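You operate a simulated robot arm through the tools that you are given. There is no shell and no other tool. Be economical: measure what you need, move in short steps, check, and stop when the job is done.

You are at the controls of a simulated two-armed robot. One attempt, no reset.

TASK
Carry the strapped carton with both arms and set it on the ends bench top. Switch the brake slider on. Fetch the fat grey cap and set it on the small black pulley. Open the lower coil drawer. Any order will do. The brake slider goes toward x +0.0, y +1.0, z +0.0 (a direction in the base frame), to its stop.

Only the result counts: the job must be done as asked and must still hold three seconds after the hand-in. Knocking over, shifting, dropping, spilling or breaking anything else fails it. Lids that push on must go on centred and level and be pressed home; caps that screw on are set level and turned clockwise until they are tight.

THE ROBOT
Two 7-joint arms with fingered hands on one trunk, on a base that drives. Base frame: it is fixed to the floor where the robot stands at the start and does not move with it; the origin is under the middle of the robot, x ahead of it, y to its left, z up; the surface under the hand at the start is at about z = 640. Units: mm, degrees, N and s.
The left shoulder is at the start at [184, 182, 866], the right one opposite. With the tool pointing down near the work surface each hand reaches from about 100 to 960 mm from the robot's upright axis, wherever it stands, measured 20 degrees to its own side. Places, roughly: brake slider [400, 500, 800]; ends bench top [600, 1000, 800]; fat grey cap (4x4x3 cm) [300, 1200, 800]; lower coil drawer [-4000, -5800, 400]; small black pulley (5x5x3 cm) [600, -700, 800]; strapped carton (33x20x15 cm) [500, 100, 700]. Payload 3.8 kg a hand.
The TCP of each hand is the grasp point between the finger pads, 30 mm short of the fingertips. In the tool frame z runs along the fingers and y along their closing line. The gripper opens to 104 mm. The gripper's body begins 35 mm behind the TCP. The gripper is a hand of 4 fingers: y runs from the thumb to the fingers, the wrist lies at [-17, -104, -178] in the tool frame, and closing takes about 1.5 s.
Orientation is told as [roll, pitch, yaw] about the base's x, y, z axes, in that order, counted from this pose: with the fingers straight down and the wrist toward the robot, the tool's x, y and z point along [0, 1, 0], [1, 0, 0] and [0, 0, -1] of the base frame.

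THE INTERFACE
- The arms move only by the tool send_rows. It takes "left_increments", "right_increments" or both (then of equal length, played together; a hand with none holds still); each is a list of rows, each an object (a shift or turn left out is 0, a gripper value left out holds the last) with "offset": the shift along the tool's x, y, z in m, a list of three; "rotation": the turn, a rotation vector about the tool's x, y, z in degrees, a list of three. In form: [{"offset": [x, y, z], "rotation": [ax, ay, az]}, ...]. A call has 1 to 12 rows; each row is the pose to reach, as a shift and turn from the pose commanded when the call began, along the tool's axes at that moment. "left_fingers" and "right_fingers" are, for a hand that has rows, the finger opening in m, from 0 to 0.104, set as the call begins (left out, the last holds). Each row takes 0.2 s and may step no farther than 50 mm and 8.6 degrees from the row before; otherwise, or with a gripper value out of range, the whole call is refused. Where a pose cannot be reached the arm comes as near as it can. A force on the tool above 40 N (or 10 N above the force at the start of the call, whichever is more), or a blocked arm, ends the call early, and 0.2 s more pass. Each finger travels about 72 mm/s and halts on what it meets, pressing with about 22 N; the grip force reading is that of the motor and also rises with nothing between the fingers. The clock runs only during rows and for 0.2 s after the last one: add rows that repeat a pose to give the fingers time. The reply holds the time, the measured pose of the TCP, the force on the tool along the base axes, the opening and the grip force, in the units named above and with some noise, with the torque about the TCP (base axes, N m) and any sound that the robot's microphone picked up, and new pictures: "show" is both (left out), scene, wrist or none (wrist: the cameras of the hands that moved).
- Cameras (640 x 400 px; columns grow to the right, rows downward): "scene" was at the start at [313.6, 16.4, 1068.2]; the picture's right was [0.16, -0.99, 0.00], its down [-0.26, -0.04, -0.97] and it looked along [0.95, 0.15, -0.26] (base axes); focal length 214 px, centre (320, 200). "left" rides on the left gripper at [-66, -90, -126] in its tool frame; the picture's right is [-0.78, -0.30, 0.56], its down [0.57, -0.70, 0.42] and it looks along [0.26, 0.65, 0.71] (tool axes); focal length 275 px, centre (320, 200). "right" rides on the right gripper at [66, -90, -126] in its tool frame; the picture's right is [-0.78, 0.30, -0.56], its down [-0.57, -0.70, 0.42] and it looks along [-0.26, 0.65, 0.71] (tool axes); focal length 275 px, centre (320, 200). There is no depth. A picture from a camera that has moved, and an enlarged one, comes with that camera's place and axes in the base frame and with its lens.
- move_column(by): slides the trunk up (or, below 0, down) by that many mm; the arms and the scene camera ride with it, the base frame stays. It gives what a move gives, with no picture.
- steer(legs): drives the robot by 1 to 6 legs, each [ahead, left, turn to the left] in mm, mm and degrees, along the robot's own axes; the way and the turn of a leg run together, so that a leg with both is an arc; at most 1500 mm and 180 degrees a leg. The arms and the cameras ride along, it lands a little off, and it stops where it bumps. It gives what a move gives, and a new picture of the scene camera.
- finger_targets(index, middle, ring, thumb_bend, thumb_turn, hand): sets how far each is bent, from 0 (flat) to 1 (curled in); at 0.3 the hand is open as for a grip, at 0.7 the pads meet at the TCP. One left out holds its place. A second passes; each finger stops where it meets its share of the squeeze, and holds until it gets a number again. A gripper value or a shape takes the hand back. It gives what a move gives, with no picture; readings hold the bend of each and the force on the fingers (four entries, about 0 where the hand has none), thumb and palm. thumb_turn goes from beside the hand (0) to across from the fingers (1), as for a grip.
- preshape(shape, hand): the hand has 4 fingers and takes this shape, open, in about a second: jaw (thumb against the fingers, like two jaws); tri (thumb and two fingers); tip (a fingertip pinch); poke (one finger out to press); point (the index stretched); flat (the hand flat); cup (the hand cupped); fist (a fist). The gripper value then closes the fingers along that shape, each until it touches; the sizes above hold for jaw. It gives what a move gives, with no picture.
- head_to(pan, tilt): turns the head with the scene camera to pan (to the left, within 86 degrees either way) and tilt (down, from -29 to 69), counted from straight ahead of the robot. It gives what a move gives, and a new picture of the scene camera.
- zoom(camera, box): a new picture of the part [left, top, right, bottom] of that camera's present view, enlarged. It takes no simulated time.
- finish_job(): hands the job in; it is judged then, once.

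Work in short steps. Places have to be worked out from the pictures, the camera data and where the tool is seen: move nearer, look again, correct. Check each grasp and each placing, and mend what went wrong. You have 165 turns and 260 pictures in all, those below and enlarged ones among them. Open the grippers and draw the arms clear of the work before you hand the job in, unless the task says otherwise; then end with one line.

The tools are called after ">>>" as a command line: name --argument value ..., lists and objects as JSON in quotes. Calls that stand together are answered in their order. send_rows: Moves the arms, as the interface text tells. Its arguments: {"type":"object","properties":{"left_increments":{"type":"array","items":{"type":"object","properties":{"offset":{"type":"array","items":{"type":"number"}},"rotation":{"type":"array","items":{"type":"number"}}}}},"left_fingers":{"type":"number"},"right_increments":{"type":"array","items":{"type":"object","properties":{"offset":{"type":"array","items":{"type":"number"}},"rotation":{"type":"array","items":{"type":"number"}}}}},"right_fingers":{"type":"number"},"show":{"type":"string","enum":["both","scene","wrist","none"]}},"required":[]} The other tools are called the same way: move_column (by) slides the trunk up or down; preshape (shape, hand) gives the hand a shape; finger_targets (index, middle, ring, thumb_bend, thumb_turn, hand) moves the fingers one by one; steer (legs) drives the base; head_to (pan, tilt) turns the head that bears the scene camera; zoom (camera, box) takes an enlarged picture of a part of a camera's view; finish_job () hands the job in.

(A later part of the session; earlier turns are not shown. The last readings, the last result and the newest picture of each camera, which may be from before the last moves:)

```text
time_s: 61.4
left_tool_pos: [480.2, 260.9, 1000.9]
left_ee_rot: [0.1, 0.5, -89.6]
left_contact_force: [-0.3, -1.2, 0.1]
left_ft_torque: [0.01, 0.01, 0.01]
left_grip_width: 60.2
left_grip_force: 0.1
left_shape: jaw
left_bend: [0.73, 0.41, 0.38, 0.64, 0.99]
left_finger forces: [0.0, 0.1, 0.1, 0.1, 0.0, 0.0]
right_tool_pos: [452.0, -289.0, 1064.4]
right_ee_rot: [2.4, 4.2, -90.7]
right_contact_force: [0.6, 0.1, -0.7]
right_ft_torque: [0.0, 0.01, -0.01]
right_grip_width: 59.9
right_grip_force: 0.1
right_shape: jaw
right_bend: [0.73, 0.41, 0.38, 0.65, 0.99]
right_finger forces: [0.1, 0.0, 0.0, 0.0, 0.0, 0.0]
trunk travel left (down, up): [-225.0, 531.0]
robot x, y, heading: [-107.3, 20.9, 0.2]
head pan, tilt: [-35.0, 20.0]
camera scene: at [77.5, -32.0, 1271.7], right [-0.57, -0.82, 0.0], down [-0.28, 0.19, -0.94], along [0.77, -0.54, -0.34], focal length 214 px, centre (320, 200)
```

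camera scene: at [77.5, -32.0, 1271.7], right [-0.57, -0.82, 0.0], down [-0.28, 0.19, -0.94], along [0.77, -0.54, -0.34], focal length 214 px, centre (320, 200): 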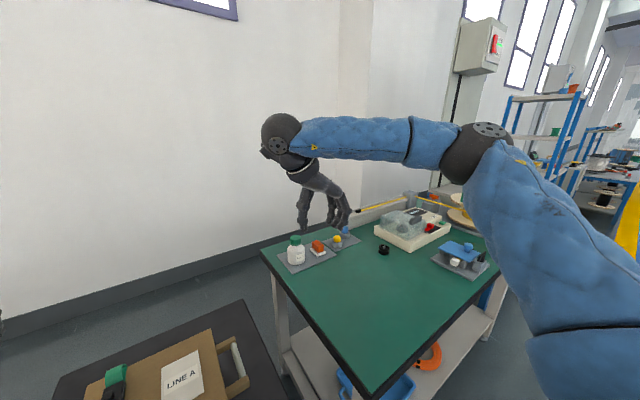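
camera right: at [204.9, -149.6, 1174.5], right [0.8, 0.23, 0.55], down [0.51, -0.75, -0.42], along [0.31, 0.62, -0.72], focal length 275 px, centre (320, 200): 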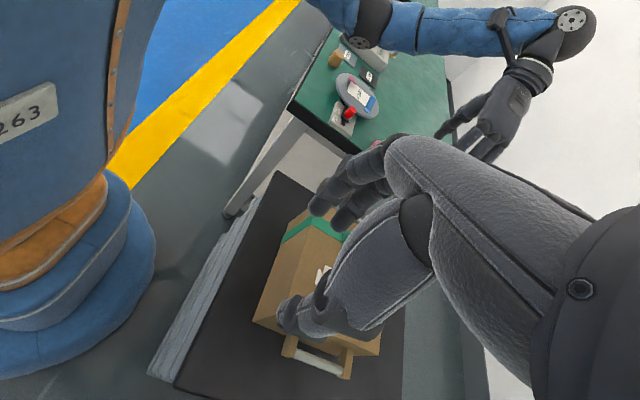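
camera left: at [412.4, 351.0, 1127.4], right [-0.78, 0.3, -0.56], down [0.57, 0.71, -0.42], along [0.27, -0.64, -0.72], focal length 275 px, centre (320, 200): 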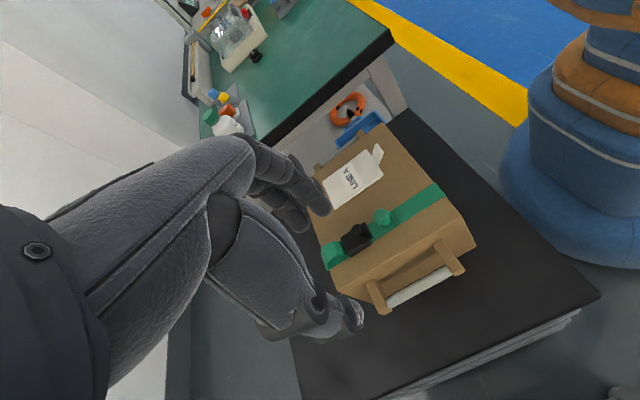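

Right reaches −90° easily, so I'll use that: thumb inside the gap and wrist above the carton. I'll level it and move over the right bar.

>>> send_rows --right_increments '[{"offset": [0.004, -0.025, 0.01], "rotation": [-4.2, -2.4, 0.7]}, {"offset": [0.008, -0.055, 0.02], "rotation": [-4.2, -2.4, 0.7]}, {"offset": [0.012, -0.085, 0.03], "rotation": [-4.2, -2.4, 0.7]}, {"offset": [0.016, -0.115, 0.045], "rotation": [-4.2, -2.4, 0.7]}, {"offset": [0.02, -0.145, 0.06], "rotation": [-4.2, -2.4, 0.7]}, {"offset": [0.024, -0.175, 0.08], "rotation": [-4.2, -2.4, 0.7]}, {"offset": [0.027, -0.204, 0.105], "rotation": [-4.2, -2.4, 0.7]}, {"offset": [0.027, -0.204, 0.105], "rotation": [-4.2, -2.4, 0.7]}]' --show "none"

>>> head_to --pan 0 --tilt 45

>>> zoom --camera "right" --box '[0, 0, 640, 400]'

```text
time_s: 63.2
left_tool_pos: [479.5, 261.3, 1001.0]
left_ee_rot: [0.1, 0.5, -89.7]
left_contact_force: [-0.1, -0.7, -0.4]
left_ft_torque: [-0.04, 0.03, -0.03]
left_grip_width: 60.4
left_grip_force: 0.0
left_shape: jaw
left_bend: [0.73, 0.41, 0.38, 0.64, 0.99]
left_finger forces: [0.1, 0.0, 0.0, 0.0, 0.1, 0.1]
right_tool_pos: [484.9, -76.8, 978.2]
right_ee_rot: [0.0, 0.0, -91.4]
right_contact_force: [0.1, -0.1, -0.6]
right_ft_torque: [0.0, 0.0, -0.01]
right_grip_width: 60.1
right_grip_force: 0.1
right_shape: jaw
right_bend: [0.73, 0.41, 0.38, 0.65, 0.99]
right_finger forces: [0.0, 0.0, 0.1, 0.0, 0.0, 0.1]
trunk travel left (down, up): [-225.0, 531.0]
robot x, y, heading: [-102.1, 16.5, 0.4]
head pan, tilt: [-35.0, 20.0]
```

```text
time_s: 64.2
left_tool_pos: [480.4, 262.6, 1000.5]
left_ee_rot: [0.0, 0.5, -89.7]
left_contact_force: [0.3, 0.4, 0.0]
left_ft_torque: [0.0, -0.03, 0.0]
left_grip_width: 60.2
left_grip_force: 0.2
left_shape: jaw
left_bend: [0.73, 0.41, 0.38, 0.64, 0.99]
left_finger forces: [0.0, 0.1, 0.0, 0.0, 0.1, 0.1]
right_tool_pos: [484.9, -78.4, 978.3]
right_ee_rot: [0.0, 0.0, -91.4]
right_contact_force: [0.5, 0.0, 1.0]
right_ft_torque: [-0.01, 0.01, -0.01]
right_grip_width: 59.9
right_grip_force: 0.0
right_shape: jaw
right_bend: [0.73, 0.41, 0.38, 0.65, 0.99]
right_finger forces: [0.0, 0.0, 0.0, 0.0, 0.0, 0.0]
trunk travel left (down, up): [-225.0, 531.0]
robot x, y, heading: [-103.5, 18.5, 0.6]
head pan, tilt: [0.0, 45.0]
camera scene: at [82.4, 21.6, 1233.1], right [0.0, -1.0, 0.0], down [-0.71, 0.0, -0.71], along [0.71, 0.0, -0.71], focal length 214 px, centre (320, 200)
```

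scene: 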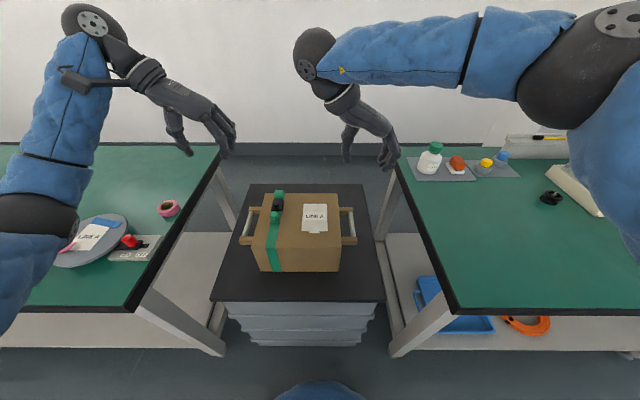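

```text
1.00 times, centred on (320, 200) of right (not enlarged: the box is as wide or as high as the picture)
camera zoom: at [551.2, 10.0, 1102.6], right [-0.78, -0.28, 0.56], down [-0.56, 0.71, -0.42], along [-0.28, -0.64, -0.71], focal length 275 px, centre (320, 200)
```

zoom: 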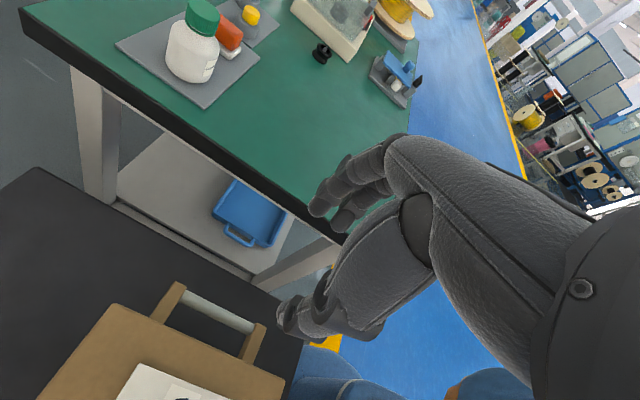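

Both hands are above their bars. I'll zoom on their profiles to judge clearance against the carton edge.

>>> zoom --camera "scene" --box '[110, 40, 430, 240]'

```text
2.00 times, centred on (270, 140) of scene
camera zoom: at [82.4, 21.6, 1233.1], right [0.0, -1.0, 0.0], down [-0.71, 0.0, -0.71], along [0.71, 0.0, -0.71], focal length 429 px, centre (420, 320)
```

zoom: 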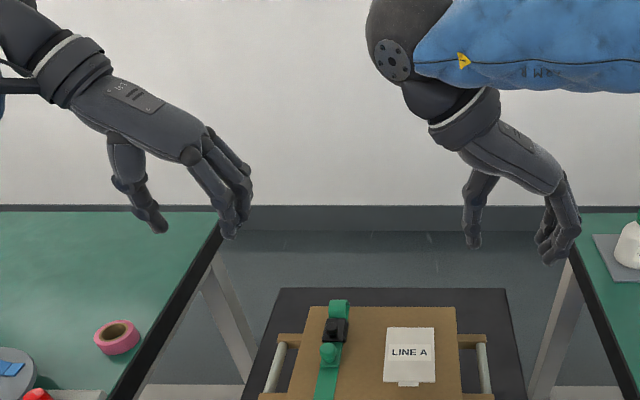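

Palm underside is about 70 mm above the TCP, enough to clear the carton edge. I'll narrow both hands to 50 mm and descend to just above the bars.

>>> send_rows --left_increments '[{"offset": [0, 0.01, 0.04], "rotation": [0, 0, 0]}, {"offset": [0, 0.024, 0.08]}, {"offset": [0, 0.024, 0.12]}, {"offset": [0, 0.024, 0.15]}, {"offset": [0, 0.024, 0.165]}, {"offset": [0, 0.024, 0.165]}]' --right_increments '[{"offset": [0, 0, 0.03], "rotation": [0, 0, -1.4]}, {"offset": [-0.002, 0, 0.06], "rotation": [0, 0, -1.4]}, {"offset": [-0.004, 0, 0.09], "rotation": [0, 0, -1.4]}, {"offset": [-0.005, 0, 0.12], "rotation": [0, 0, -1.4]}, {"offset": [-0.005, 0, 0.142], "rotation": [0, 0, -1.4]}, {"offset": [-0.005, 0, 0.142], "rotation": [0, 0, -1.4]}]' --left_fingers 0.05 --right_fingers 0.05

>>> zoom --camera "scene" --box '[190, 130, 420, 280]'

```text
time_s: 65.6
left_tool_pos: [480.5, 241.1, 836.0]
left_ee_rot: [0.1, 0.6, -89.7]
left_contact_force: [-1.5, -0.3, -0.1]
left_ft_torque: [0.01, -0.01, 0.0]
left_grip_width: 50.1
left_grip_force: 0.1
left_shape: jaw
left_bend: [0.74, 0.45, 0.42, 0.69, 1.0]
left_finger forces: [0.1, 0.1, 0.0, 0.1, 0.0, 0.0]
right_tool_pos: [482.3, -78.9, 835.8]
right_ee_rot: [0.0, 0.0, -90.0]
right_contact_force: [-0.3, 0.1, -0.5]
right_ft_torque: [-0.01, 0.01, 0.05]
right_grip_width: 50.5
right_grip_force: 0.1
right_shape: jaw
right_bend: [0.74, 0.45, 0.42, 0.69, 1.0]
right_finger forces: [0.1, 0.1, 0.1, 0.1, 0.0, 0.1]
trunk travel left (down, up): [-225.0, 531.0]
robot x, y, heading: [-102.0, 17.8, 0.3]
head pan, tilt: [0.0, 45.0]
camera scene: at [82.2, 21.7, 1233.1], right [0.0, -1.0, 0.0], down [-0.71, 0.0, -0.71], along [0.71, 0.0, -0.71], focal length 214 px, centre (320, 200)
camera right: at [546.4, 10.8, 960.2], right [-0.78, -0.3, 0.56], down [-0.57, 0.7, -0.43], along [-0.26, -0.65, -0.71], focal length 275 px, centre (320, 200)
camera left: at [413.0, 329.7, 962.1], right [-0.78, 0.3, -0.56], down [0.57, 0.71, -0.42], along [0.27, -0.64, -0.72], focal length 275 px, centre (320, 200)
```

scene: 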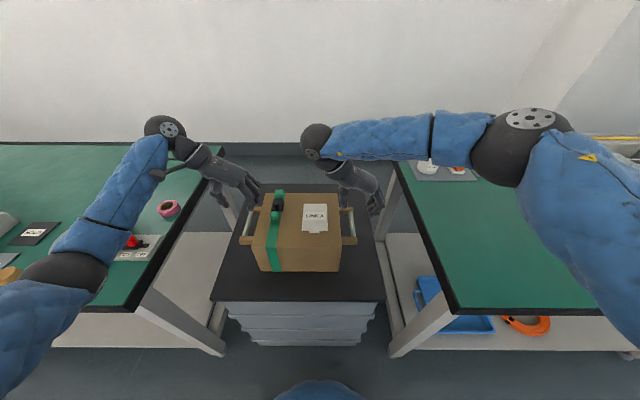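
right: 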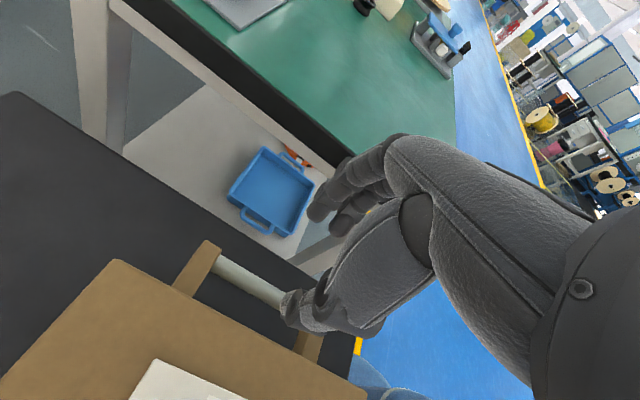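
left: 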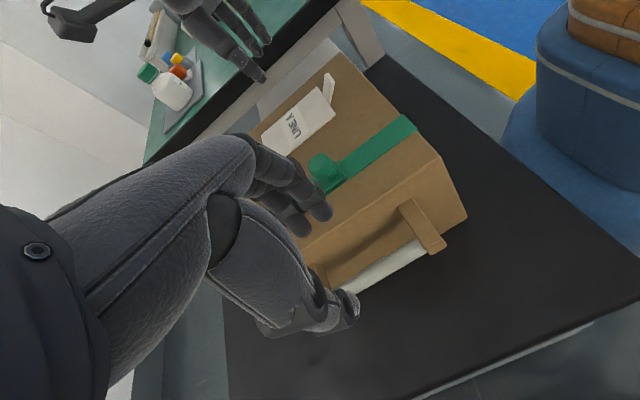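

```text
2.67 times, centred on (305, 205) of scene
camera zoom: at [82.2, 21.7, 1233.1], right [0.0, -1.0, 0.0], down [-0.71, 0.0, -0.71], along [0.71, 0.0, -0.71], focal length 572 px, centre (360, 187)
```

zoom: 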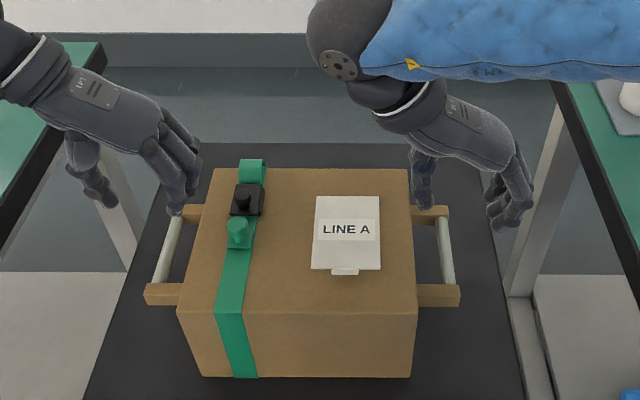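

Alignment is good: left bar y≈235, right bar y≈−72, x≈482. I'll descend both hands around the bars.

>>> send_rows --left_increments '[{"offset": [0, 0.003, 0.025]}, {"offset": [0, 0.003, 0.05]}, {"offset": [0, 0.003, 0.07]}, {"offset": [0, 0.003, 0.088]}, {"offset": [0, 0.003, 0.1]}, {"offset": [0, 0.003, 0.108]}, {"offset": [0, 0.003, 0.108]}]' --right_increments '[{"offset": [0, -0.002, 0.025]}, {"offset": [0, -0.003, 0.05]}, {"offset": [0, -0.003, 0.07]}, {"offset": [0, -0.003, 0.088]}, {"offset": [0, -0.003, 0.1]}, {"offset": [0, -0.003, 0.108]}, {"offset": [0, -0.003, 0.108]}]'

>>> zoom --camera "scene" --box '[190, 130, 420, 280]'

```text
time_s: 66.4
left_tool_pos: [485.2, 238.1, 789.1]
left_ee_rot: [1.6, -0.5, -89.7]
left_contact_force: [-4.6, 5.5, 17.4]
left_ft_torque: [-0.51, -0.08, -0.17]
left_grip_width: 48.5
left_grip_force: 0.0
left_shape: jaw
left_bend: [0.74, 0.48, 0.42, 0.69, 1.0]
left_finger forces: [1.2, 17.3, 0.0, 0.0, 0.1, 0.0]
right_tool_pos: [481.3, -77.5, 778.8]
right_ee_rot: [0.6, -0.3, -90.4]
right_contact_force: [-1.9, -6.2, 13.8]
right_ft_torque: [0.57, 0.01, 0.1]
right_grip_width: 46.9
right_grip_force: 0.2
right_shape: jaw
right_bend: [0.74, 0.45, 0.42, 0.72, 1.0]
right_finger forces: [0.0, 0.1, 0.0, 0.0, 14.7, 0.1]
trunk travel left (down, up): [-225.0, 531.0]
robot x, y, heading: [-103.9, 15.9, 0.3]
head pan, tilt: [0.0, 45.0]
stopped in row 3 (left hand): the force on the tool passed its limit at 48 N (the readings are from after the stop); the commanded pose is now the measured one
camera scene: at [79.3, 21.8, 1234.0], right [0.01, -1.0, 0.0], down [-0.71, 0.0, -0.71], along [0.71, 0.0, -0.71], focal length 214 px, centre (320, 200)
camera right: at [545.9, 11.6, 903.7], right [-0.78, -0.29, 0.55], down [-0.56, 0.7, -0.43], along [-0.26, -0.65, -0.71], focal length 275 px, centre (320, 200)
camera left: at [414.3, 328.7, 911.4], right [-0.76, 0.29, -0.58], down [0.58, 0.7, -0.41], along [0.29, -0.65, -0.7], focal length 275 px, centre (320, 200)
```

scene: 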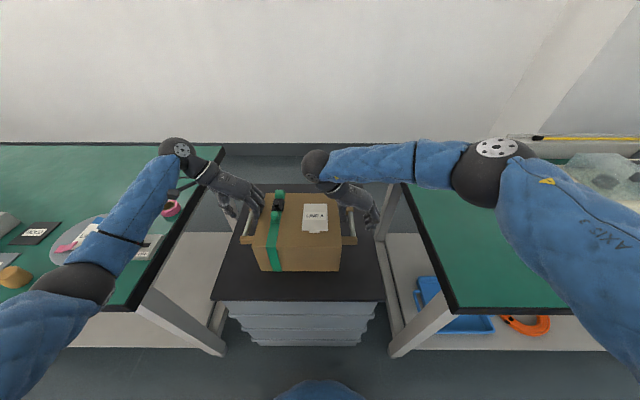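
right: 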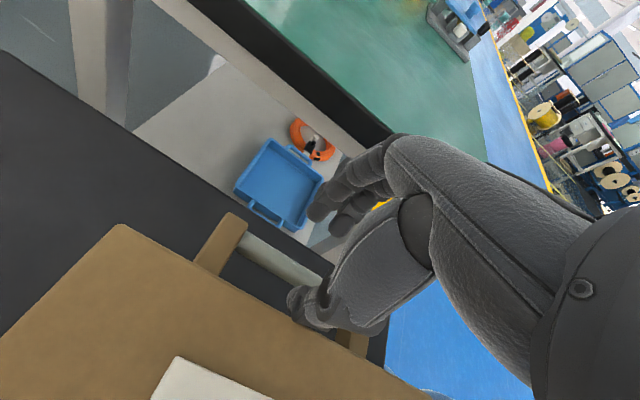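
left: 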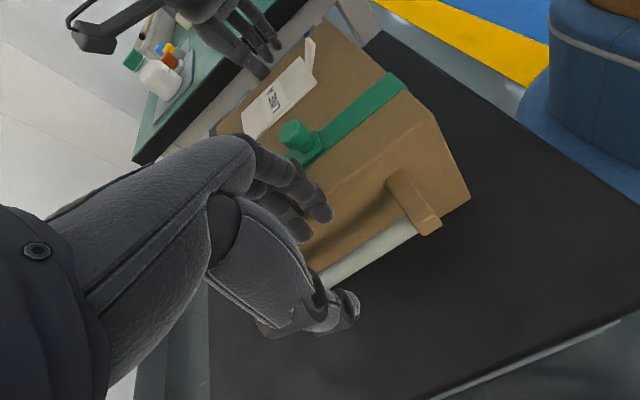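

```text
2.67 times, centred on (305, 205) of scene
camera zoom: at [79.3, 21.8, 1234.0], right [0.01, -1.0, 0.0], down [-0.71, 0.0, -0.71], along [0.71, 0.0, -0.71], focal length 572 px, centre (360, 187)
```

zoom: 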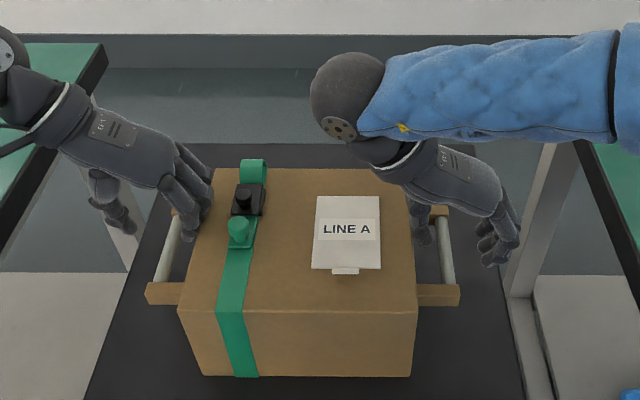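

The middle finger (left) and the thumb (right) touched the carton's top edges. I'll raise a little and look closely at the finger shapes before narrowing.

>>> send_rows --left_increments '[{"offset": [-0.004, 0.0, -0.02], "rotation": [0.5, -1.6, 0]}, {"offset": [-0.004, 0.0, -0.04], "rotation": [0.5, -1.6, 0]}, {"offset": [-0.004, 0.0, -0.04], "rotation": [0.5, -1.6, 0]}]' --right_increments '[{"offset": [0, 0, -0.02]}, {"offset": [0, 0, -0.04]}, {"offset": [0, 0, -0.04]}]' --left_fingers 0.036 --right_fingers 0.036 --show "none"

>>> zoom --camera "scene" --box '[330, 160, 400, 204]'

>>> zoom --camera "scene" --box '[205, 150, 285, 200]'

```text
time_s: 67.2
left_tool_pos: [481.5, 237.6, 822.9]
left_ee_rot: [-0.5, 0.3, -89.5]
left_contact_force: [0.5, 0.0, 0.4]
left_ft_torque: [-0.03, -0.01, 0.02]
left_grip_width: 36.5
left_grip_force: 0.0
left_shape: jaw
left_bend: [0.74, 0.51, 0.48, 0.73, 1.0]
left_finger forces: [0.1, 0.0, 0.1, 0.0, 0.0, 0.0]
right_tool_pos: [481.5, -78.1, 814.3]
right_ee_rot: [0.2, -0.3, -90.2]
right_contact_force: [-1.0, -0.7, -0.3]
right_ft_torque: [-0.04, 0.0, 0.01]
right_grip_width: 36.3
right_grip_force: 0.0
right_shape: jaw
right_bend: [0.74, 0.51, 0.48, 0.73, 1.0]
right_finger forces: [0.0, 0.1, 0.0, 0.0, 0.0, 0.0]
trunk travel left (down, up): [-225.0, 531.0]
robot x, y, heading: [-104.5, 16.5, 0.4]
head pan, tilt: [0.0, 45.0]
```

```text
9.09 times, centred on (365, 182) of scene
camera zoom: at [82.3, 21.8, 1233.0], right [0.01, -1.0, 0.0], down [-0.71, 0.0, -0.71], along [0.71, 0.0, -0.71], focal length 1950 px, centre (-89, 364)
```

zoom: 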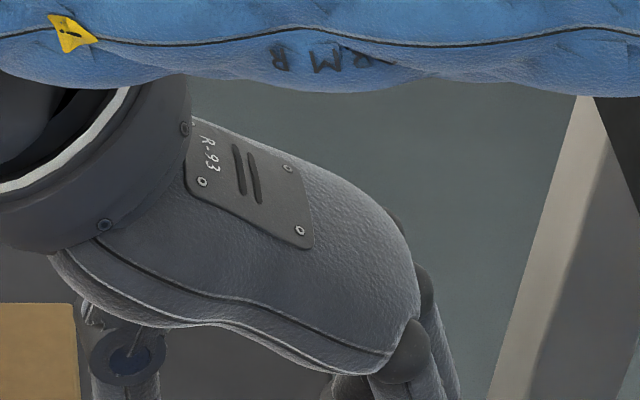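

```text
8.00 times, centred on (245, 175) of scene
camera zoom: at [82.3, 21.8, 1233.0], right [0.01, -1.0, 0.0], down [-0.71, 0.0, -0.71], along [0.71, 0.0, -0.71], focal length 1716 px, centre (920, 400)
```

zoom: 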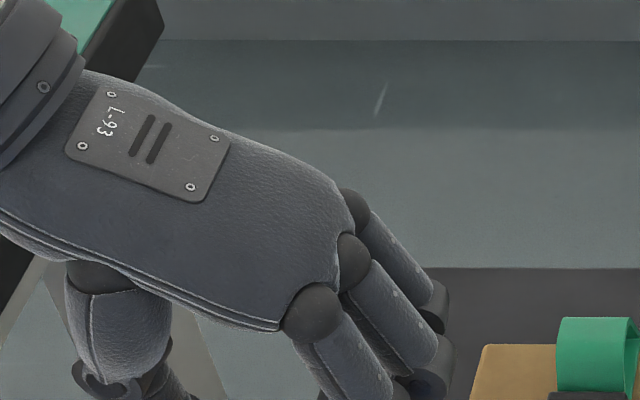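

The index is bent more than the others and could land on the bar. I'll set the fingers individually to an even, narrow opening on both hands.

>>> finger_targets --hand "left" --index 0.52 --middle 0.53 --ring 0.52 --thumb_bend 0.74 --thumb_turn 1.0

>>> finger_targets --hand "right" --index 0.52 --middle 0.53 --ring 0.52 --thumb_bend 0.74 --thumb_turn 1.0

>>> zoom --camera "scene" --box '[205, 150, 413, 280]'

>>> zoom --camera "left" --box '[200, 130, 520, 330]'

>>> zoom --camera "right" --box '[150, 130, 470, 330]'

```text
time_s: 68.2
left_tool_pos: [481.3, 236.2, 822.7]
left_ee_rot: [-0.4, 0.3, -89.5]
left_contact_force: [0.0, 0.3, 0.0]
left_ft_torque: [0.03, 0.02, -0.03]
left_grip_width: 18.4
left_grip_force: 0.1
left_shape: fingers
left_bend: [0.52, 0.53, 0.52, 0.74, 1.0]
left_finger forces: [0.1, 0.0, 0.0, 0.0, 0.0, 0.0]
right_tool_pos: [482.2, -78.0, 814.3]
right_ee_rot: [0.3, -0.2, -90.4]
right_contact_force: [0.1, 0.4, 0.3]
right_ft_torque: [-0.01, -0.02, 0.0]
right_grip_width: 36.1
right_grip_force: 0.1
right_shape: jaw
right_bend: [0.74, 0.51, 0.48, 0.73, 1.0]
right_finger forces: [0.0, 0.0, 0.0, 0.1, 0.0, 0.0]
trunk travel left (down, up): [-225.0, 531.0]
robot x, y, heading: [-104.8, 17.3, 0.3]
head pan, tilt: [0.0, 45.0]
```

```text
time_s: 69.2
left_tool_pos: [482.2, 236.8, 823.7]
left_ee_rot: [-0.5, 0.3, -89.6]
left_contact_force: [-0.4, 0.1, 0.3]
left_ft_torque: [0.05, 0.0, 0.01]
left_grip_width: 18.5
left_grip_force: 0.0
left_shape: fingers
left_bend: [0.52, 0.53, 0.52, 0.74, 1.0]
left_finger forces: [0.0, 0.1, 0.0, 0.0, 0.0, 0.0]
right_tool_pos: [482.8, -76.7, 816.2]
right_ee_rot: [0.2, -0.2, -90.3]
right_contact_force: [0.1, -0.1, 0.5]
right_ft_torque: [-0.03, 0.0, 0.02]
right_grip_width: 18.8
right_grip_force: 0.1
right_shape: fingers
right_bend: [0.52, 0.53, 0.52, 0.74, 1.0]
right_finger forces: [0.0, 0.1, 0.0, 0.0, 0.1, 0.0]
trunk travel left (down, up): [-225.0, 531.0]
robot x, y, heading: [-102.7, 18.5, 0.1]
head pan, tilt: [0.0, 45.0]
```

```text
3.08 times, centred on (309, 215) of scene
camera zoom: at [82.4, 21.8, 1233.1], right [0.01, -1.0, 0.0], down [-0.71, 0.0, -0.71], along [0.71, 0.0, -0.71], focal length 660 px, centre (354, 154)
```

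zoom: 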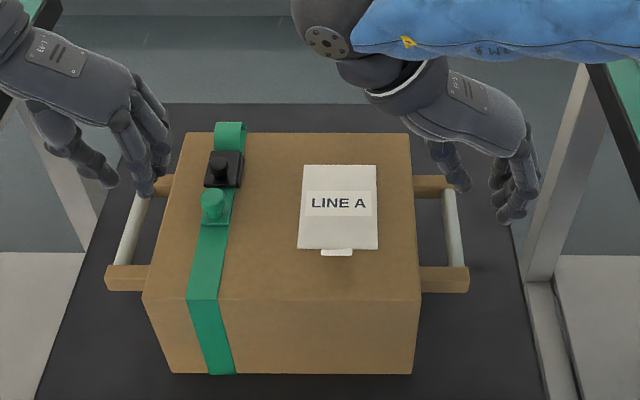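

```text
2.00 times, centred on (360, 230) of left
camera zoom: at [414.6, 326.3, 950.0], right [-0.78, 0.29, -0.55], down [0.56, 0.71, -0.43], along [0.26, -0.64, -0.72], focal length 551 px, centre (240, 140)
```

zoom: 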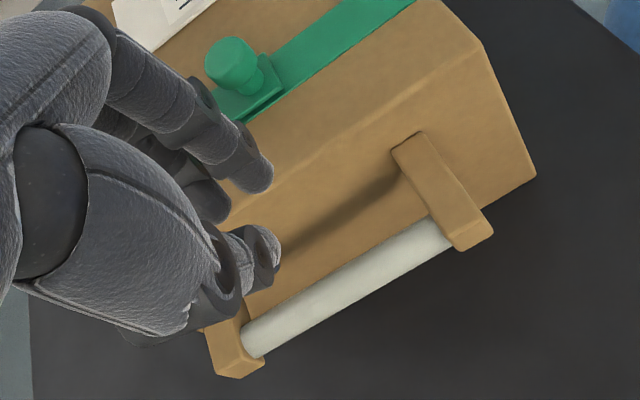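

```text
2.00 times, centred on (310, 230) of right
camera zoom: at [546.3, 12.4, 939.3], right [-0.78, -0.29, 0.55], down [-0.57, 0.7, -0.43], along [-0.26, -0.65, -0.71], focal length 551 px, centre (340, 140)
```

zoom: 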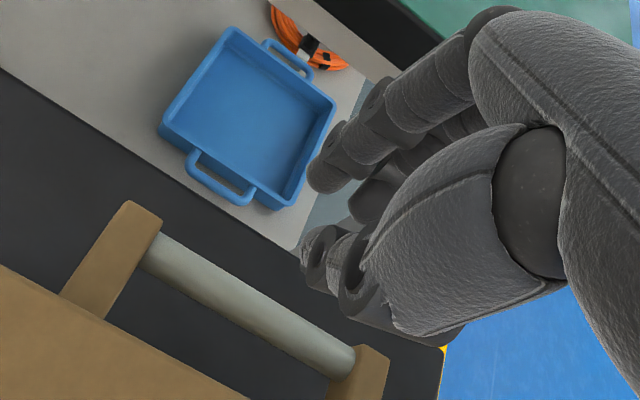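

Individual bends are symmetric about the TCP at roughly 13 mm per 0.1, which means in jaw mode the thumb sat at centre and hit the bar. I'll reopen the thumbs.

>>> finger_targets --hand "left" --index 0.54 --middle 0.54 --ring 0.54 --thumb_bend 0.5

>>> finger_targets --hand "right" --index 0.5 --middle 0.5 --ring 0.5 --thumb_bend 0.57

>>> zoom --camera "scene" --box '[225, 160, 385, 260]'

```text
time_s: 70.2
left_tool_pos: [481.4, 236.6, 824.1]
left_ee_rot: [-0.5, 0.2, -89.5]
left_contact_force: [-0.2, 0.6, 0.1]
left_ft_torque: [0.02, 0.02, -0.02]
left_grip_width: 48.3
left_grip_force: 0.1
left_shape: fingers
left_bend: [0.54, 0.54, 0.54, 0.5, 1.0]
left_finger forces: [0.0, 0.0, 0.1, 0.1, 0.0, 0.1]
right_tool_pos: [481.2, -78.0, 815.7]
right_ee_rot: [0.3, -0.3, -90.3]
right_contact_force: [1.0, 0.2, 0.5]
right_ft_torque: [-0.03, 0.04, 0.02]
right_grip_width: 18.8
right_grip_force: 0.1
right_shape: fingers
right_bend: [0.52, 0.53, 0.52, 0.74, 1.0]
right_finger forces: [0.0, 0.0, 0.1, 0.0, 0.1, 0.1]
trunk travel left (down, up): [-225.0, 531.0]
robot x, y, heading: [-102.4, 19.6, 0.3]
head pan, tilt: [0.0, 45.0]
```

```text
time_s: 71.2
left_tool_pos: [482.2, 237.3, 823.6]
left_ee_rot: [-0.5, 0.3, -89.5]
left_contact_force: [-0.8, 0.6, 0.9]
left_ft_torque: [0.02, 0.01, 0.0]
left_grip_width: 48.2
left_grip_force: 0.1
left_shape: fingers
left_bend: [0.54, 0.54, 0.54, 0.5, 1.0]
left_finger forces: [0.0, 0.0, 0.1, 0.1, 0.1, 0.0]
right_tool_pos: [481.7, -75.9, 813.6]
right_ee_rot: [0.3, -0.3, -90.2]
right_contact_force: [-0.6, 0.5, 0.0]
right_ft_torque: [0.0, -0.01, 0.04]
right_grip_width: 45.3
right_grip_force: 0.0
right_shape: fingers
right_bend: [0.5, 0.5, 0.5, 0.56, 1.0]
right_finger forces: [0.0, 0.1, 0.1, 0.0, 0.0, 0.1]
trunk travel left (down, up): [-225.0, 531.0]
robot x, y, heading: [-108.2, 21.1, 0.2]
head pan, tilt: [0.0, 45.0]
```

```text
4.00 times, centred on (305, 210) of scene
camera zoom: at [82.4, 21.8, 1233.1], right [0.01, -1.0, 0.0], down [-0.71, 0.0, -0.71], along [0.71, 0.0, -0.71], focal length 858 px, centre (380, 160)
```

zoom: 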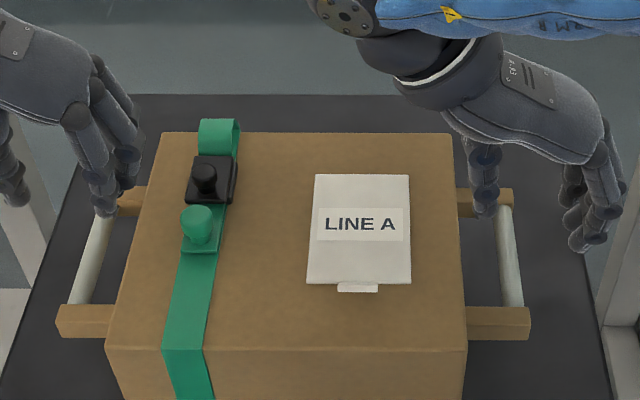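

The right thumb tip spans y≈−41 to −62 and the left fingers about 194–225, so both fit their gaps. I'll descend carefully.

>>> send_rows --left_increments '[{"offset": [0, 0, 0.03]}, {"offset": [0, 0, 0.05]}, {"offset": [0, 0, 0.065]}, {"offset": [0, 0, 0.08]}, {"offset": [0, 0, 0.093]}, {"offset": [0, 0, 0.093]}]' --right_increments '[{"offset": [0, 0.001, 0.025]}, {"offset": [0, 0.001, 0.04]}, {"offset": [0, 0.001, 0.055]}, {"offset": [0, 0.001, 0.07]}, {"offset": [0, 0.001, 0.085]}, {"offset": [0, 0.001, 0.085]}]' --show "none"

>>> zoom --camera "scene" --box '[225, 160, 385, 260]'

```text
time_s: 71.8
left_tool_pos: [488.2, 236.8, 788.5]
left_ee_rot: [1.0, -0.9, -89.5]
left_contact_force: [-0.8, 5.9, 14.2]
left_ft_torque: [-0.48, -0.12, -0.02]
left_grip_width: 48.1
left_grip_force: 7.7
left_shape: fingers
left_bend: [0.54, 0.57, 0.54, 0.5, 1.0]
left_finger forces: [0.1, 13.8, 0.0, 0.1, 0.0, 0.0]
right_tool_pos: [482.0, -77.0, 775.3]
right_ee_rot: [0.3, -0.3, -90.2]
right_contact_force: [0.2, -0.7, -0.3]
right_ft_torque: [-0.02, 0.01, 0.02]
right_grip_width: 45.4
right_grip_force: 0.1
right_shape: fingers
right_bend: [0.5, 0.5, 0.5, 0.56, 1.0]
right_finger forces: [0.1, 0.1, 0.0, 0.0, 0.0, 0.0]
trunk travel left (down, up): [-225.0, 531.0]
robot x, y, heading: [-106.7, 17.6, 0.4]
head pan, tilt: [0.0, 45.0]
stopped in row 3 (left hand): the force on the tool passed its limit at 48 N (the readings are from after the stop); the commanded pose is now the measured one
```

```text
4.00 times, centred on (305, 210) of scene
camera zoom: at [82.4, 22.5, 1233.1], right [0.01, -1.0, 0.0], down [-0.71, 0.0, -0.71], along [0.71, 0.0, -0.71], focal length 858 px, centre (380, 160)
```

zoom: 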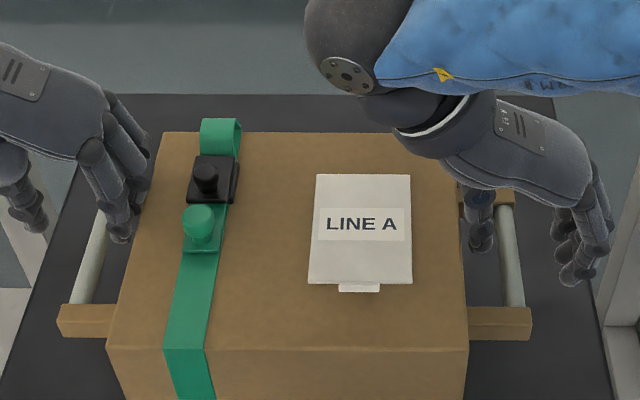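

The left middle finger keeps catching the carton's top edge. I'll lift, tilt the left hand 12° (palm outward), curl the fingers slightly more, and descend again.

>>> send_rows --left_increments '[{"offset": [-0.006, -0.002, -0.035]}, {"offset": [-0.006, -0.0045, -0.04], "rotation": [-6, -1, 0]}, {"offset": [-0.006, -0.0045, -0.04], "rotation": [-11, -1, 0]}, {"offset": [-0.006, -0.0045, -0.04], "rotation": [-11, -1, 0]}]' --show "none"

>>> finger_targets --hand "left" --index 0.55 --middle 0.57 --ring 0.57 --thumb_bend 0.48

>>> zoom --camera "scene" --box '[205, 150, 285, 200]'

```text
time_s: 72.8
left_tool_pos: [479.5, 240.7, 825.9]
left_ee_rot: [-0.4, -11.8, -89.6]
left_contact_force: [-0.3, -0.2, 0.0]
left_ft_torque: [0.04, 0.02, 0.01]
left_grip_width: 48.4
left_grip_force: 0.1
left_shape: fingers
left_bend: [0.54, 0.54, 0.54, 0.5, 1.0]
left_finger forces: [0.1, 0.1, 0.0, 0.1, 0.1, 0.0]
right_tool_pos: [483.7, -76.2, 776.3]
right_ee_rot: [0.4, -0.1, -90.2]
right_contact_force: [-0.3, 0.1, 0.2]
right_ft_torque: [-0.02, 0.01, 0.02]
right_grip_width: 45.4
right_grip_force: 0.0
right_shape: fingers
right_bend: [0.5, 0.5, 0.5, 0.56, 1.0]
right_finger forces: [0.0, 0.0, 0.0, 0.0, 0.1, 0.0]
trunk travel left (down, up): [-225.0, 531.0]
robot x, y, heading: [-101.9, 16.1, 0.2]
head pan, tilt: [0.0, 45.0]
```

```text
time_s: 73.8
left_tool_pos: [479.6, 240.5, 825.5]
left_ee_rot: [-0.3, -11.7, -89.6]
left_contact_force: [0.2, 0.5, 0.0]
left_ft_torque: [-0.02, 0.0, 0.01]
left_grip_width: 49.6
left_grip_force: 0.1
left_shape: fingers
left_bend: [0.55, 0.56, 0.56, 0.48, 1.0]
left_finger forces: [0.1, 0.0, 0.1, 0.0, 0.0, 0.0]
right_tool_pos: [482.7, -76.4, 775.9]
right_ee_rot: [0.3, -0.1, -90.2]
right_contact_force: [-0.5, 0.1, -0.2]
right_ft_torque: [0.03, 0.0, 0.03]
right_grip_width: 45.3
right_grip_force: 0.0
right_shape: fingers
right_bend: [0.5, 0.5, 0.5, 0.56, 1.0]
right_finger forces: [0.0, 0.1, 0.1, 0.0, 0.0, 0.0]
trunk travel left (down, up): [-225.0, 531.0]
robot x, y, heading: [-104.2, 16.6, 0.2]
head pan, tilt: [0.0, 45.0]
```

```text
8.00 times, centred on (245, 175) of scene
camera zoom: at [82.4, 21.9, 1233.1], right [0.01, -1.0, 0.0], down [-0.71, 0.0, -0.71], along [0.71, 0.0, -0.71], focal length 1716 px, centre (920, 400)
```

zoom: 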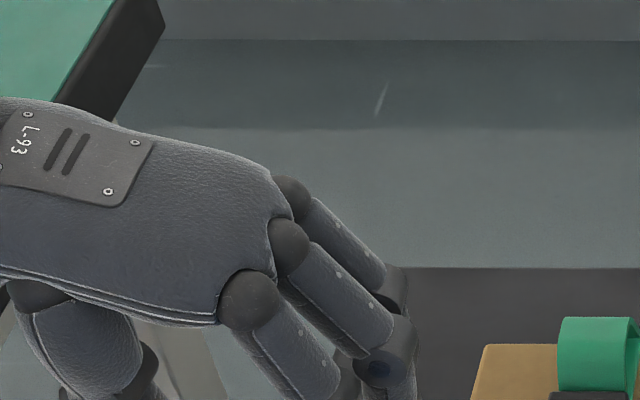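

The protruding middle knuckle would still hit the carton. The right-hand style (thumb inside) fits, so I'll lift the left hand clear and turn it to yaw +90.

>>> send_rows --left_increments '[{"offset": [0, 0, -0.04]}, {"offset": [0, 0, -0.085], "rotation": [4, 0, 0]}, {"offset": [0, -0.01, -0.13], "rotation": [11.7, 0, -2]}, {"offset": [-0.01, -0.02, -0.175], "rotation": [11.7, 0, -10]}, {"offset": [-0.02, -0.03, -0.215], "rotation": [11.7, 0, -18]}, {"offset": [-0.03, -0.04, -0.24], "rotation": [11.7, 0, -26]}, {"offset": [-0.03, -0.05, -0.25], "rotation": [11.7, 0, -34]}, {"offset": [-0.03, -0.06, -0.25], "rotation": [11.7, 0, -42]}, {"offset": [-0.03, -0.06, -0.25], "rotation": [11.7, 0, -50]}, {"offset": [-0.03, -0.06, -0.25], "rotation": [11.7, 0, -58]}, {"offset": [-0.03, -0.06, -0.25], "rotation": [11.7, 0, -66]}]' --show "none"

```text
time_s: 76.2
left_tool_pos: [450.2, 351.0, 1057.8]
left_ee_rot: [-4.8, 4.8, -24.1]
left_contact_force: [-0.7, 0.0, 0.8]
left_ft_torque: [-0.03, 0.03, -0.01]
left_grip_width: 49.1
left_grip_force: 0.1
left_shape: fingers
left_bend: [0.55, 0.56, 0.56, 0.48, 1.0]
left_finger forces: [0.0, 0.0, 0.0, 0.1, 0.0, 0.0]
right_tool_pos: [483.7, -76.4, 774.4]
right_ee_rot: [0.3, -0.3, -90.2]
right_contact_force: [0.4, 0.3, 0.4]
right_ft_torque: [-0.01, 0.01, -0.02]
right_grip_width: 45.4
right_grip_force: 0.0
right_shape: fingers
right_bend: [0.5, 0.5, 0.5, 0.56, 1.0]
right_finger forces: [0.1, 0.1, 0.0, 0.0, 0.0, 0.0]
trunk travel left (down, up): [-225.0, 531.0]
robot x, y, heading: [-104.4, 20.4, 0.3]
head pan, tilt: [0.0, 45.0]
```

Reachable, so I'll keep rotating toward +90.

>>> send_rows --left_increments '[{"rotation": [-2, 2, -7]}, {"rotation": [-4.8, 4.8, -14]}, {"rotation": [-4.8, 4.8, -22]}, {"rotation": [-4.8, 4.8, -30]}, {"rotation": [-4.8, 4.8, -38]}, {"rotation": [-4.8, 4.8, -46]}, {"rotation": [-4.8, 4.8, -54]}, {"rotation": [-4.8, 4.8, -62]}, {"rotation": [-4.8, 4.8, -70]}, {"rotation": [-4.8, 4.8, -78]}, {"rotation": [-4.8, 4.8, -86]}, {"rotation": [-4.8, 4.8, -94]}]' --show "none"

>>> send_rows --left_increments '[{"rotation": [0, 0, -7]}, {"rotation": [0, 0, -14]}, {"rotation": [0, 0, -20]}, {"rotation": [0, 0, -20]}]' --show "scene"

```text
time_s: 78.8
left_tool_pos: [451.3, 351.1, 1057.8]
left_ee_rot: [4.9, -1.6, 69.8]
left_contact_force: [-0.5, -0.9, 0.5]
left_ft_torque: [0.03, -0.03, 0.0]
left_grip_width: 49.7
left_grip_force: 0.1
left_shape: fingers
left_bend: [0.55, 0.56, 0.56, 0.48, 1.0]
left_finger forces: [0.0, 0.0, 0.0, 0.0, 0.0, 0.1]
right_tool_pos: [483.0, -77.2, 775.8]
right_ee_rot: [0.3, -0.2, -90.2]
right_contact_force: [-0.5, 0.7, 0.1]
right_ft_torque: [0.01, -0.03, -0.03]
right_grip_width: 45.0
right_grip_force: 0.2
right_shape: fingers
right_bend: [0.5, 0.5, 0.5, 0.56, 1.0]
right_finger forces: [0.1, 0.1, 0.0, 0.0, 0.1, 0.1]
trunk travel left (down, up): [-225.0, 531.0]
robot x, y, heading: [-99.8, 17.3, 0.4]
head pan, tilt: [0.0, 45.0]
```

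```text
time_s: 79.8
left_tool_pos: [449.7, 351.9, 1058.6]
left_ee_rot: [4.1, -3.1, 89.8]
left_contact_force: [0.2, -0.4, 1.0]
left_ft_torque: [0.0, 0.01, -0.03]
left_grip_width: 49.7
left_grip_force: 0.1
left_shape: fingers
left_bend: [0.55, 0.56, 0.56, 0.48, 1.0]
left_finger forces: [0.0, 0.0, 0.1, 0.0, 0.0, 0.0]
right_tool_pos: [483.1, -77.1, 776.1]
right_ee_rot: [0.3, -0.2, -90.2]
right_contact_force: [-0.3, -0.4, 0.9]
right_ft_torque: [0.01, -0.05, 0.01]
right_grip_width: 45.5
right_grip_force: 0.1
right_shape: fingers
right_bend: [0.5, 0.5, 0.5, 0.56, 1.0]
right_finger forces: [0.0, 0.0, 0.0, 0.0, 0.1, 0.0]
trunk travel left (down, up): [-225.0, 531.0]
robot x, y, heading: [-104.2, 20.6, 0.5]
head pan, tilt: [0.0, 45.0]
camera scene: at [82.4, 22.0, 1233.1], right [0.01, -1.0, 0.0], down [-0.71, 0.0, -0.71], along [0.71, 0.0, -0.71], focal length 214 px, centre (320, 200)
```

scene: 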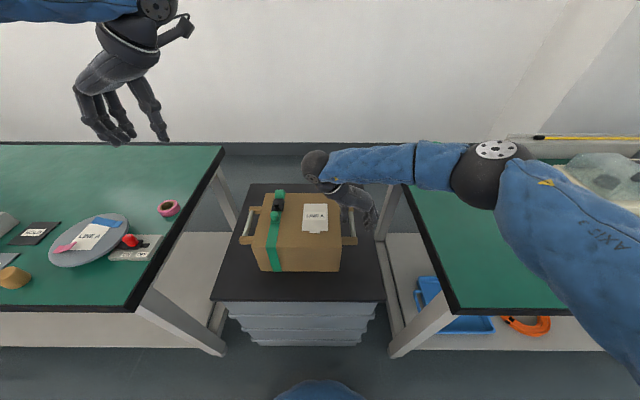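

Works well. I'll mirror the right hand's finger bends, add a 6° outward wrist tilt, and bring the left hand over its bar.

>>> finger_targets --hand "left" --index 0.5 --middle 0.5 --ring 0.5 --thumb_bend 0.57

>>> send_rows --left_increments '[{"offset": [-0.005, -0.02, 0.02], "rotation": [4, -2, 0]}, {"offset": [-0.01, -0.045, 0.04], "rotation": [9, -4.1, 0]}, {"offset": [-0.016, -0.075, 0.07], "rotation": [9, -4.1, 0]}, {"offset": [-0.024, -0.1, 0.105], "rotation": [9, -4.1, 0]}, {"offset": [-0.032, -0.108, 0.145], "rotation": [9, -4.1, 0]}, {"offset": [-0.032, -0.108, 0.185], "rotation": [9, -4.1, 0]}, {"offset": [-0.032, -0.108, 0.21], "rotation": [9, -4.1, 0]}, {"offset": [-0.032, -0.108, 0.21], "rotation": [9, -4.1, 0]}]' --show "none"

>>> zoom --camera "scene" --box '[225, 160, 385, 260]'

```text
time_s: 80.8
left_tool_pos: [450.6, 350.2, 1058.9]
left_ee_rot: [4.0, -3.2, 89.6]
left_contact_force: [-0.2, -0.6, -0.2]
left_ft_torque: [-0.02, -0.03, -0.02]
left_grip_width: 46.0
left_grip_force: 0.1
left_shape: fingers
left_bend: [0.5, 0.5, 0.5, 0.56, 1.0]
left_finger forces: [0.0, 0.0, 0.0, 0.0, 0.0, 0.0]
right_tool_pos: [484.0, -77.6, 775.8]
right_ee_rot: [0.3, -0.3, -90.2]
right_contact_force: [0.5, 0.1, 0.8]
right_ft_torque: [0.01, -0.02, 0.01]
right_grip_width: 45.3
right_grip_force: 0.0
right_shape: fingers
right_bend: [0.5, 0.5, 0.5, 0.56, 1.0]
right_finger forces: [0.1, 0.1, 0.0, 0.0, 0.0, 0.0]
trunk travel left (down, up): [-225.0, 531.0]
robot x, y, heading: [-107.8, 13.6, 0.2]
head pan, tilt: [0.0, 45.0]
```

```text
time_s: 82.6
left_tool_pos: [466.8, 254.7, 841.1]
left_ee_rot: [-0.1, 5.9, 90.0]
left_contact_force: [-0.2, -0.3, 0.2]
left_ft_torque: [-0.02, -0.01, 0.02]
left_grip_width: 46.0
left_grip_force: 0.1
left_shape: fingers
left_bend: [0.5, 0.5, 0.5, 0.56, 1.0]
left_finger forces: [0.0, 0.1, 0.0, 0.0, 0.0, 0.0]
right_tool_pos: [482.5, -77.3, 776.0]
right_ee_rot: [0.3, -0.2, -90.2]
right_contact_force: [1.2, 0.0, 0.0]
right_ft_torque: [-0.02, 0.02, 0.0]
right_grip_width: 45.2
right_grip_force: 0.0
right_shape: fingers
right_bend: [0.5, 0.5, 0.5, 0.56, 1.0]
right_finger forces: [0.0, 0.0, 0.1, 0.1, 0.0, 0.0]
trunk travel left (down, up): [-225.0, 531.0]
robot x, y, heading: [-106.3, 21.3, 0.1]
head pan, tilt: [0.0, 45.0]
```

```text
4.00 times, centred on (305, 210) of scene
camera zoom: at [82.3, 21.8, 1233.1], right [0.01, -1.0, 0.0], down [-0.71, 0.0, -0.71], along [0.71, 0.0, -0.71], focal length 858 px, centre (380, 160)
```

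zoom: 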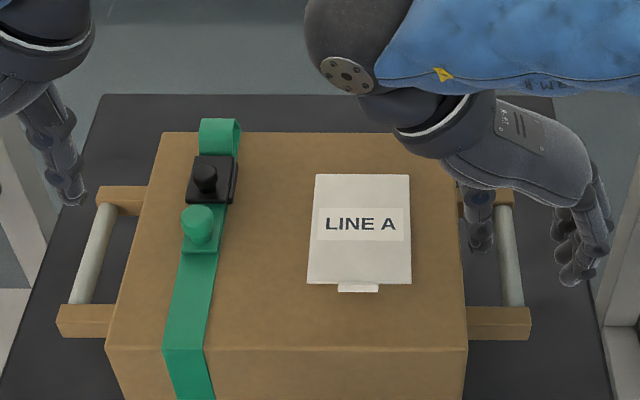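

The left thumb spans 20–38 mm inboard of the TCP, so a TCP at y≈237 centres it in the gap. I'll descend both hands to bar level.

>>> send_rows --left_increments '[{"offset": [-0.015, -0.017, 0.012]}, {"offset": [-0.015, -0.0137, 0.0417]}, {"offset": [-0.015, -0.0106, 0.0715]}, {"offset": [-0.015, -0.0085, 0.0914]}, {"offset": [-0.015, -0.0069, 0.1063]}, {"offset": [-0.015, -0.006, 0.1153]}, {"offset": [-0.015, -0.006, 0.1153]}]' --right_increments '[{"offset": [0, -0.003, 0.0]}, {"offset": [0, -0.003, 0.01]}, {"offset": [0, -0.003, 0.02]}, {"offset": [0, -0.003, 0.03]}, {"offset": [0, -0.003, 0.04]}, {"offset": [0, -0.003, 0.049]}, {"offset": [0, -0.003, 0.049]}]' --show "none"

>>> zoom --camera "scene" --box '[225, 160, 385, 260]'

```text
time_s: 84.2
left_tool_pos: [481.8, 238.1, 727.5]
left_ee_rot: [-0.2, 5.8, 90.3]
left_contact_force: [-0.1, 15.6, 5.8]
left_ft_torque: [-0.71, -0.01, 0.04]
left_grip_width: 41.0
left_grip_force: 8.3
left_shape: fingers
left_bend: [0.5, 0.5, 0.5, 0.56, 1.0]
left_finger forces: [0.0, 0.0, 0.1, 0.1, 15.5, 0.1]
right_tool_pos: [484.2, -75.6, 725.8]
right_ee_rot: [0.4, -0.3, -90.3]
right_contact_force: [0.1, -18.0, 6.1]
right_ft_torque: [0.8, 0.01, -0.09]
right_grip_width: 39.5
right_grip_force: 8.4
right_shape: fingers
right_bend: [0.5, 0.5, 0.5, 0.57, 1.0]
right_finger forces: [0.0, 0.0, 0.1, 0.0, 17.9, 0.1]
trunk travel left (down, up): [-225.0, 531.0]
robot x, y, heading: [-102.2, 19.8, 0.3]
head pan, tilt: [0.0, 45.0]
```

```text
4.00 times, centred on (305, 210) of scene
camera zoom: at [81.6, 21.6, 1233.2], right [0.01, -1.0, 0.0], down [-0.71, 0.0, -0.71], along [0.71, 0.0, -0.71], focal length 858 px, centre (380, 160)
```

zoom: 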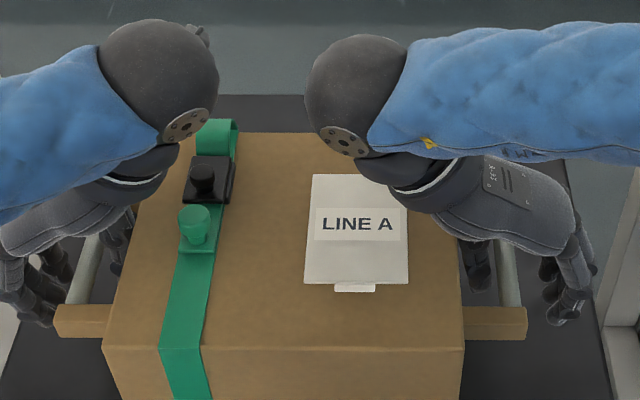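

Both hands are around the bars, with the thumbs lightly against the carton sides. Now I close fingers and thumbs on each bar.

>>> finger_targets --hand "left" --index 0.95 --middle 0.95 --ring 0.95 --thumb_bend 0.95

>>> finger_targets --hand "right" --index 0.95 --middle 0.95 --ring 0.95 --thumb_bend 0.95

>>> zoom --camera "scene" --box '[225, 160, 385, 260]'

```text
time_s: 85.2
left_tool_pos: [481.4, 237.0, 726.7]
left_ee_rot: [0.0, 5.9, 90.0]
left_contact_force: [-2.1, 6.2, -0.1]
left_ft_torque: [-0.76, -0.4, -0.33]
left_grip_width: 0.0
left_grip_force: 27.9
left_shape: fingers
left_bend: [0.75, 0.79, 0.8, 0.8, 1.0]
left_finger forces: [0.0, 1.0, 13.1, 0.1, 42.4, 0.0]
right_tool_pos: [483.0, -72.3, 725.1]
right_ee_rot: [0.3, -0.2, -90.0]
right_contact_force: [-0.1, -5.6, -1.4]
right_ft_torque: [0.09, 0.04, -0.07]
right_grip_width: 42.0
right_grip_force: 2.8
right_shape: fingers
right_bend: [0.5, 0.5, 0.5, 0.57, 1.0]
right_finger forces: [0.0, 0.0, 0.0, 0.0, 6.1, 0.0]
trunk travel left (down, up): [-225.0, 531.0]
robot x, y, heading: [-101.5, 18.6, 0.3]
head pan, tilt: [0.0, 45.0]
```

```text
time_s: 86.2
left_tool_pos: [482.1, 235.0, 727.6]
left_ee_rot: [0.0, 6.0, 89.9]
left_contact_force: [-0.3, -8.7, -1.8]
left_ft_torque: [-0.34, -0.13, -0.05]
left_grip_width: 0.0
left_grip_force: 24.5
left_shape: fingers
left_bend: [0.75, 0.8, 0.8, 0.81, 1.0]
left_finger forces: [0.0, 1.3, 9.4, 0.0, 38.1, 0.0]
right_tool_pos: [484.3, -71.1, 725.2]
right_ee_rot: [0.2, -0.1, -90.1]
right_contact_force: [0.6, 9.7, -5.8]
right_ft_torque: [0.3, -0.3, 0.1]
right_grip_width: 0.1
right_grip_force: 23.0
right_shape: fingers
right_bend: [0.75, 0.82, 0.81, 0.84, 1.0]
right_finger forces: [0.0, 0.0, 9.2, 0.1, 37.3, 0.0]
trunk travel left (down, up): [-225.0, 531.0]
robot x, y, heading: [-103.6, 21.4, 0.2]
head pan, tilt: [0.0, 45.0]
```

```text
4.00 times, centred on (305, 210) of scene
camera zoom: at [83.1, 22.0, 1232.9], right [0.01, -1.0, 0.0], down [-0.71, 0.0, -0.71], along [0.71, 0.0, -0.71], focal length 858 px, centre (380, 160)
```

zoom: 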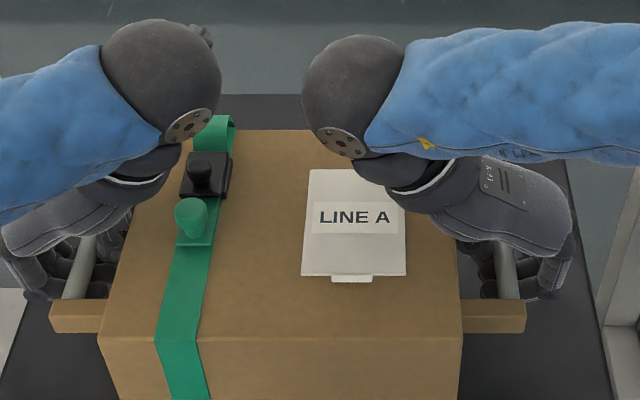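

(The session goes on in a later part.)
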